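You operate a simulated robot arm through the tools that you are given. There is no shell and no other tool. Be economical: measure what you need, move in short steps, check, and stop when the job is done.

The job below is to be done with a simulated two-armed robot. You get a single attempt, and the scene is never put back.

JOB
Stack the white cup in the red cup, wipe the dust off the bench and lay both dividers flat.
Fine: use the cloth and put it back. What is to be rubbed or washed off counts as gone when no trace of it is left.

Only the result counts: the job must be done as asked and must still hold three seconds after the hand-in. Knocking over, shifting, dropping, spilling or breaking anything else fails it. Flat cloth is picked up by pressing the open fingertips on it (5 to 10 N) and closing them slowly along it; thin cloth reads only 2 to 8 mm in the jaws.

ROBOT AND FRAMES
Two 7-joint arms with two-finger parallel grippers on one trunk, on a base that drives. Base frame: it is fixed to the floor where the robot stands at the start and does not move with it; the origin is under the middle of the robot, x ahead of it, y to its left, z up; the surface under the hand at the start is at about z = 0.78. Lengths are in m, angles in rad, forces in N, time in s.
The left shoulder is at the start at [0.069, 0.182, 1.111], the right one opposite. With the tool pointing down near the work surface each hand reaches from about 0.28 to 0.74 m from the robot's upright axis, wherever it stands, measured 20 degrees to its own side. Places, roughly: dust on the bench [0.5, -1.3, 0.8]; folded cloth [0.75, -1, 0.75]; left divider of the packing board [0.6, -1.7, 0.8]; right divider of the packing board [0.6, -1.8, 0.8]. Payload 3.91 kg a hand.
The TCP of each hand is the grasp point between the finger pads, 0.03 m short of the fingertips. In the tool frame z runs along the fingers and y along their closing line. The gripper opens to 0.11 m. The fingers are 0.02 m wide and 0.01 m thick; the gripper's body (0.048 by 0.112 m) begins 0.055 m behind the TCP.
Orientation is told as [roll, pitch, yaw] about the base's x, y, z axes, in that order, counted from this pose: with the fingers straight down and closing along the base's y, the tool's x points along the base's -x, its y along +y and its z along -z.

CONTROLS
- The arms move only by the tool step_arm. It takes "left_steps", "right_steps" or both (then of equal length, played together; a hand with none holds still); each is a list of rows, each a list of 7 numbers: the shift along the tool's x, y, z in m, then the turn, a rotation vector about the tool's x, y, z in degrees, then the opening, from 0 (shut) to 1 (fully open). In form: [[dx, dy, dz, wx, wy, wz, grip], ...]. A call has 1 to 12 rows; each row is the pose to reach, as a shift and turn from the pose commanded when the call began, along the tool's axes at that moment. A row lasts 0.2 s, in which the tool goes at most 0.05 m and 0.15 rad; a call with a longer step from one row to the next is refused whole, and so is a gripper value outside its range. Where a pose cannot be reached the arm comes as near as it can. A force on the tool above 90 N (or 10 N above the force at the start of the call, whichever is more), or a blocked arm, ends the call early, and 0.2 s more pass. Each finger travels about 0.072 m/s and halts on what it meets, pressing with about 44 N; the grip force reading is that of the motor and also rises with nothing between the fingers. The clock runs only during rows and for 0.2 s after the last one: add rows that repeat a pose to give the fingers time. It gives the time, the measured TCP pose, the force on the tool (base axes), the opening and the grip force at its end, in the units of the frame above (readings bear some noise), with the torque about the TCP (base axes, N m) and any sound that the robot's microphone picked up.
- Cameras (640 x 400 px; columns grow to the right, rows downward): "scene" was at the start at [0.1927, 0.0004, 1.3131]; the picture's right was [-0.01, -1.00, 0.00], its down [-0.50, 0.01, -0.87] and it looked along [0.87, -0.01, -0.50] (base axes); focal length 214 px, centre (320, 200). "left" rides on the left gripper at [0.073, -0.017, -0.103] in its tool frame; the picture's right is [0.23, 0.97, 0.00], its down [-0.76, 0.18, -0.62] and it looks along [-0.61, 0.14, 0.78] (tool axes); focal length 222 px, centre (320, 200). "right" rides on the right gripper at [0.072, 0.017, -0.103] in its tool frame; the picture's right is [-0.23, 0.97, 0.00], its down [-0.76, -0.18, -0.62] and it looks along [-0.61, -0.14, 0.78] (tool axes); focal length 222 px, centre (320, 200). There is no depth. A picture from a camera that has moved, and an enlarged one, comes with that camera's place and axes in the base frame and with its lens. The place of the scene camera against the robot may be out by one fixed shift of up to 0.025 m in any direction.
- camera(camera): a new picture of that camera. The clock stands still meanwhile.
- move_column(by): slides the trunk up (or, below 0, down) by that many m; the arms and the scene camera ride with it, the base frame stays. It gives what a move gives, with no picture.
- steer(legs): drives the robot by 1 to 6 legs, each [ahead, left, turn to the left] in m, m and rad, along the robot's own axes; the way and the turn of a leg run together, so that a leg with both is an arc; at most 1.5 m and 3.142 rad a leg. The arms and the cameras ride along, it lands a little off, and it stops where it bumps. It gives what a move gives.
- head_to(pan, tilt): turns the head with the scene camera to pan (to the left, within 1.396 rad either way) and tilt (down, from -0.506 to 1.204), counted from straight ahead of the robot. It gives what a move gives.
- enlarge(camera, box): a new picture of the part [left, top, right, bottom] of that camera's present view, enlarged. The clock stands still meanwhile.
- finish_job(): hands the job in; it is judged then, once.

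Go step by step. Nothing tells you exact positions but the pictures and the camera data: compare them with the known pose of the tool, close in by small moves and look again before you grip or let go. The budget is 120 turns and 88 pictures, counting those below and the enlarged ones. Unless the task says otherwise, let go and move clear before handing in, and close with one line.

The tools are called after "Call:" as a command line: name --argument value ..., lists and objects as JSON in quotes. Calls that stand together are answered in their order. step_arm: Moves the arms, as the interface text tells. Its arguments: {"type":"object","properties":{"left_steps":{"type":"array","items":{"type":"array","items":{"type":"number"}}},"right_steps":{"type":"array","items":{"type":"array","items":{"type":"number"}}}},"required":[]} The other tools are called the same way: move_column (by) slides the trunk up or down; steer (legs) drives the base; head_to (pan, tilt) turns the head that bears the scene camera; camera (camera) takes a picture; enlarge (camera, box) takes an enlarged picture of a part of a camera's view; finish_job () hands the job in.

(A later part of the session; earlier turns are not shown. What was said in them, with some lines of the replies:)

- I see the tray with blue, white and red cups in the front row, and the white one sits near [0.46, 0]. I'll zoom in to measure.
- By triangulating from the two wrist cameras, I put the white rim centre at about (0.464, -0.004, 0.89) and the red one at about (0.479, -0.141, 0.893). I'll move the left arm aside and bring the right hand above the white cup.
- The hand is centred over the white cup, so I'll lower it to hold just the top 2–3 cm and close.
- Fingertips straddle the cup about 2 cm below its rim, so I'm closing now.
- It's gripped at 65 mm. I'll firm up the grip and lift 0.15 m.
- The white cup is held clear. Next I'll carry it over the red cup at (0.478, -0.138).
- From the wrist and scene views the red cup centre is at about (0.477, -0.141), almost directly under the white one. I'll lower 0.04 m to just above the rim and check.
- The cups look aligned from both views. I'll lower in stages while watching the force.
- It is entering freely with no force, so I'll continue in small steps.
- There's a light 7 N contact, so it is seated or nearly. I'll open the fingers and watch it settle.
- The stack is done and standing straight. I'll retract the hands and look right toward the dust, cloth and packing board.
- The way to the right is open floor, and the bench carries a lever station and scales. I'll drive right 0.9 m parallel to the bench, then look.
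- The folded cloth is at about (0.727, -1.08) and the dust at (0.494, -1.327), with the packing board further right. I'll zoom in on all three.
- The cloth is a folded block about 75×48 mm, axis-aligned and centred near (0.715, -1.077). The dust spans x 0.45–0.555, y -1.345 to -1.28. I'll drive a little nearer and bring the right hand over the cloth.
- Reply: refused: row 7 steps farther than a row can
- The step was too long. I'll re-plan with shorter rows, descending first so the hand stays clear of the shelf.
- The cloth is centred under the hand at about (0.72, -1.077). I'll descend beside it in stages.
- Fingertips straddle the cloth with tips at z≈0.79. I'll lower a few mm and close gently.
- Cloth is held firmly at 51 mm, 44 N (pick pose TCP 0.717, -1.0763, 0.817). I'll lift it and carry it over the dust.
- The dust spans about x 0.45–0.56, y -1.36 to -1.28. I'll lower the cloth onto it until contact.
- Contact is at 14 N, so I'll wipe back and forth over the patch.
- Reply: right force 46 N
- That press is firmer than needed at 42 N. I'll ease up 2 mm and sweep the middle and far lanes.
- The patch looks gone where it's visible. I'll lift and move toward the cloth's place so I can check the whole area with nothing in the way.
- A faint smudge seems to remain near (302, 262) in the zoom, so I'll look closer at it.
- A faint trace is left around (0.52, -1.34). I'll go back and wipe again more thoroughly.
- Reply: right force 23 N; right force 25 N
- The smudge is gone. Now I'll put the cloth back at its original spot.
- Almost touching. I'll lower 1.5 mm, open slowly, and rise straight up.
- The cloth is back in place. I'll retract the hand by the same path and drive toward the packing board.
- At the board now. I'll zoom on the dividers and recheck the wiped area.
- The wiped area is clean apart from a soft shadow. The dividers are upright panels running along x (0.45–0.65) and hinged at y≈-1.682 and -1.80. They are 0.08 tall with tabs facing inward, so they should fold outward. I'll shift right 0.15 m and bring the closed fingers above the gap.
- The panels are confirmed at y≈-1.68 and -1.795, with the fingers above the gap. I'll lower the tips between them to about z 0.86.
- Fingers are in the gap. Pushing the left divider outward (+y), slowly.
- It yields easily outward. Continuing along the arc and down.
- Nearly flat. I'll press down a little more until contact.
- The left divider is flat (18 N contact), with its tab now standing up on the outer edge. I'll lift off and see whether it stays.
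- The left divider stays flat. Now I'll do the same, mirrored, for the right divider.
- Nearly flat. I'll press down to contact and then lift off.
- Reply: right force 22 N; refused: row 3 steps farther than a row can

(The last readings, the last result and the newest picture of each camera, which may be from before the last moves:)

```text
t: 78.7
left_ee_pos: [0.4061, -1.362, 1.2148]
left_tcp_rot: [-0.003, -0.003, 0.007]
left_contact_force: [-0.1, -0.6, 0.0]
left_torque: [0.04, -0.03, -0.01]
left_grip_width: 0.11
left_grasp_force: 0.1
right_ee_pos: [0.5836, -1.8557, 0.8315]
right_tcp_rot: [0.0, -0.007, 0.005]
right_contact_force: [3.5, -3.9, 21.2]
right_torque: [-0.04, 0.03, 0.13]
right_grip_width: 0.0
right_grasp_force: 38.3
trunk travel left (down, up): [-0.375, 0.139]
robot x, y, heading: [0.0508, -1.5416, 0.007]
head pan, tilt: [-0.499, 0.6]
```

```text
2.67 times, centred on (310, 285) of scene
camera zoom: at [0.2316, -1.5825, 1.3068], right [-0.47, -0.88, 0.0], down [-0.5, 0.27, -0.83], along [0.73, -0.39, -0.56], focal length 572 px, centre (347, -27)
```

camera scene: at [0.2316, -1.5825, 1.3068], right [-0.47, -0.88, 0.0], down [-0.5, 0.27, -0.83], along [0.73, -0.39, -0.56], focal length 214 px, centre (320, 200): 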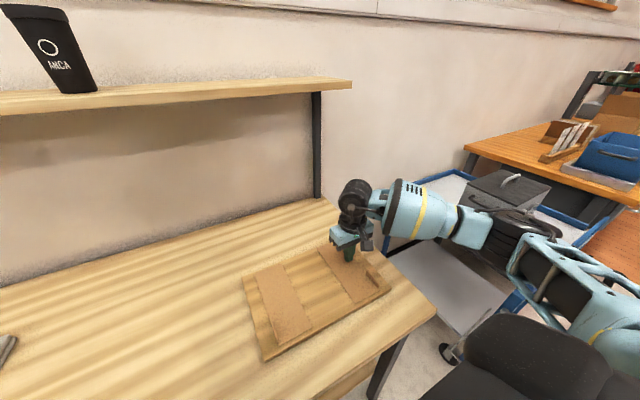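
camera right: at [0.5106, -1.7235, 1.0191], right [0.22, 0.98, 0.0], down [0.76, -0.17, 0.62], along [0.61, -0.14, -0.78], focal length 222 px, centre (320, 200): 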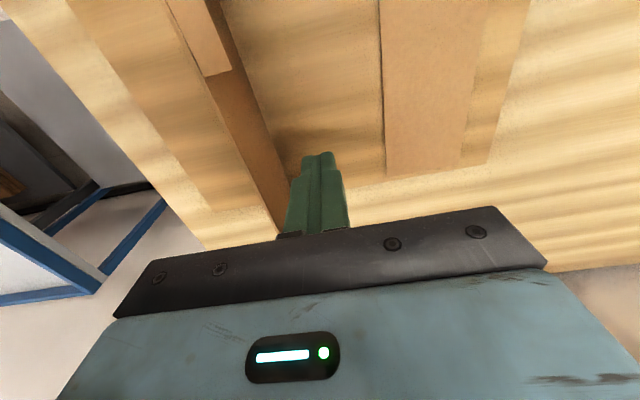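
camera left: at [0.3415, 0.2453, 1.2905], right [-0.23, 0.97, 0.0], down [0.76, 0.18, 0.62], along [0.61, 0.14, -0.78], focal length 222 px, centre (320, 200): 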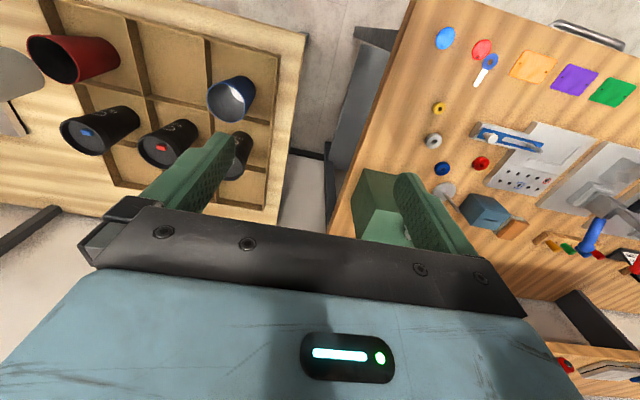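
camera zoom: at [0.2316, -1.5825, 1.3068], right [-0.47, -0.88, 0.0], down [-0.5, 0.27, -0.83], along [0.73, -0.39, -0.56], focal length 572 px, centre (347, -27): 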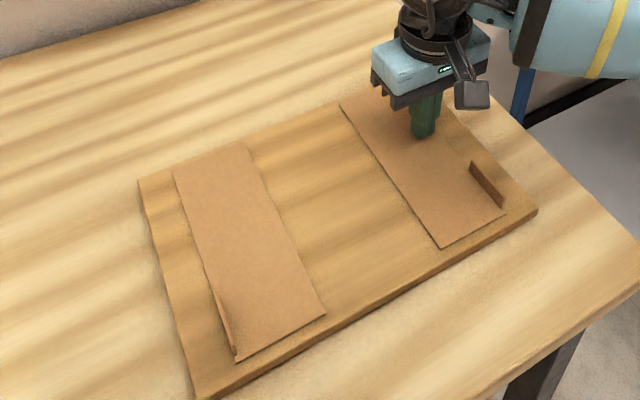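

The right divider was pressed flat at 21 N. Lifting off now with shorter steps.

Call:
step_arm --right_steps '[[0, 0, -0.03, 0, 0, 0, 0], [0, 0, -0.07, 0, 0, 0, 0], [0.01, 0.01, -0.11, 0, 0, 0, 0], [0.03, 0.03, -0.14, 0, 0, 0, 0], [0.05, 0.05, -0.17, 0, 0, 0, 0], [0.07, 0.07, -0.2, 0, 0, 0, 0], [0.09, 0.09, -0.23, 0, 0, 0, 0], [0.11, 0.11, -0.26, 0, 0, 0, 0], [0.13, 0.13, -0.29, 0, 0, 0, 0.2], [0.15, 0.15, -0.32, 0, 0, 0, 0.4], [0.17, 0.16, -0.35, 0, 0, 0, 0.5], [0.17, 0.16, -0.35, 0, 0, 0, 0.5]]'

Call:
enlarge --camera "scene" --box '[220, 210, 400, 360]'

Call:
head_to --pan 0.6 --tilt 0.6

Call:
camera --camera "scene"

```text
t: 81.3
left_ee_pos: [0.4077, -1.3611, 1.2157]
left_tcp_rot: [-0.001, 0.0, 0.006]
left_contact_force: [0.1, -0.5, 0.3]
left_torque: [0.01, 0.03, 0.02]
left_grip_width: 0.1101
left_grasp_force: 0.1
right_ee_pos: [0.4114, -1.6967, 1.1794]
right_tcp_rot: [0.001, 0.0, 0.005]
right_contact_force: [-0.6, -0.6, -0.5]
right_torque: [-0.02, -0.01, -0.03]
right_grip_width: 0.0551
right_grasp_force: 0.1
trunk travel left (down, up): [-0.375, 0.139]
robot x, y, heading: [0.053, -1.5456, 0.002]
head pan, tilt: [-0.499, 0.6]
```

```text
2.67 times, centred on (310, 285) of scene
camera zoom: at [0.2331, -1.5832, 1.3063], right [-0.47, -0.88, 0.0], down [-0.5, 0.27, -0.82], along [0.73, -0.39, -0.57], focal length 572 px, centre (347, -27)
```

zoom: 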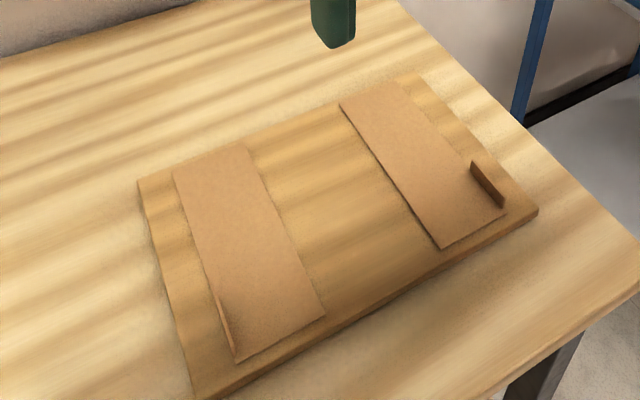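

```text
t: 82.6
left_ee_pos: [0.4067, -1.3616, 1.2155]
left_tcp_rot: [-0.001, 0.0, 0.006]
left_contact_force: [1.0, 0.1, -0.1]
left_torque: [-0.05, 0.01, -0.01]
left_grip_width: 0.11
left_grasp_force: 0.1
right_ee_pos: [0.411, -1.6966, 1.1786]
right_tcp_rot: [-0.001, -0.001, 0.006]
right_contact_force: [0.4, -0.6, 0.1]
right_torque: [-0.01, -0.02, 0.05]
right_grip_width: 0.0551
right_grasp_force: 0.1
trunk travel left (down, up): [-0.375, 0.139]
robot x, y, heading: [0.051, -1.5464, 0.006]
head pan, tilt: [0.6, 0.6]
```

```text
26 pictures are left
camera scene: at [0.2275, -1.4908, 1.3064], right [0.57, -0.82, 0.0], down [-0.46, -0.32, -0.83], along [0.68, 0.47, -0.56], focal length 214 px, centre (320, 200)
```

scene: 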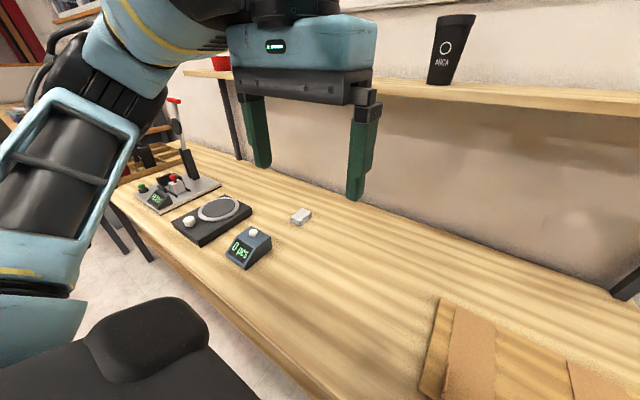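

Both dividers stay flat. One last zoom on the wiped area before I hand in.

Call:
enlarge --camera "scene" --box '[275, 260, 387, 340]'

Call:
enlarge --camera "left" --box '[220, 0, 540, 200]'

Call:
enlarge --camera "scene" --box '[120, 140, 184, 200]'

```text
5.00 times, centred on (331, 300) of scene
camera zoom: at [0.2275, -1.4908, 1.3064], right [0.57, -0.82, 0.0], down [-0.46, -0.32, -0.83], along [0.68, 0.47, -0.56], focal length 1072 px, centre (265, -300)
```

zoom: 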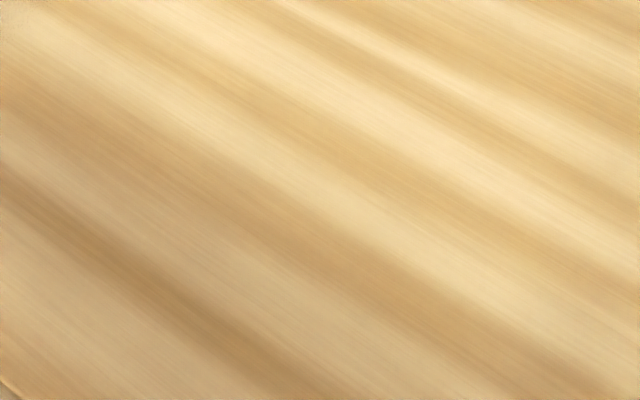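

```text
2.00 times, centred on (380, 100) of left
camera zoom: at [0.3341, -1.3781, 1.3202], right [-0.23, 0.97, 0.0], down [0.76, 0.18, 0.62], along [0.61, 0.15, -0.78], focal length 444 px, centre (200, 400)
```

zoom: 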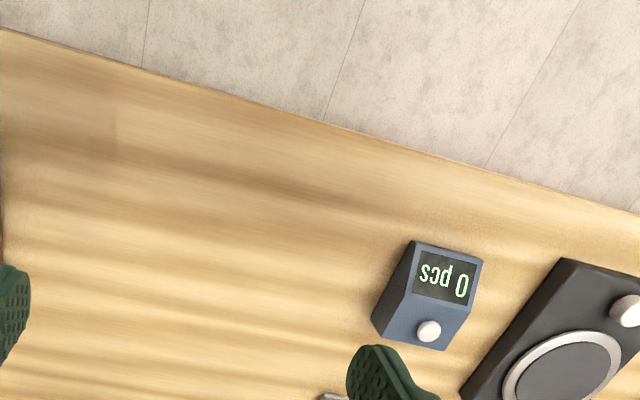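

```text
6.67 times, centred on (152, 170) of scene
camera zoom: at [0.2275, -1.4908, 1.3064], right [0.57, -0.82, 0.0], down [-0.46, -0.32, -0.83], along [0.68, 0.47, -0.56], focal length 1430 px, centre (1440, 400)
```

zoom: 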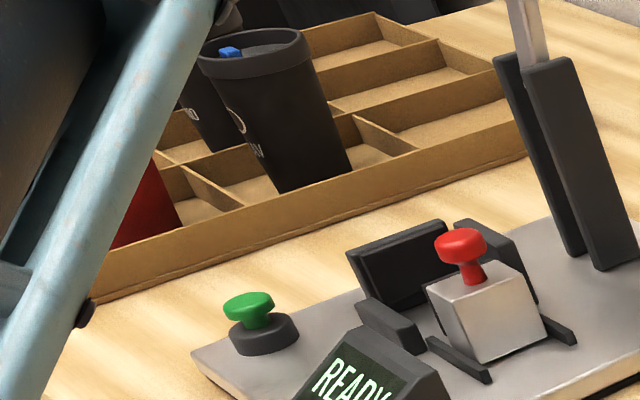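

The bench is clean, the cloth is back, the cups were left nested and standing, both dividers are flat, and the hands are clear. Handing in.

Call:
finish_job

```text
The job is handed in.
```

I stacked the white cup in the red cup, wiped the dust off the bench and put the cloth back in its place. Both dividers are folded outward and lying flat. The job is handed in; I haven't seen the verdict.
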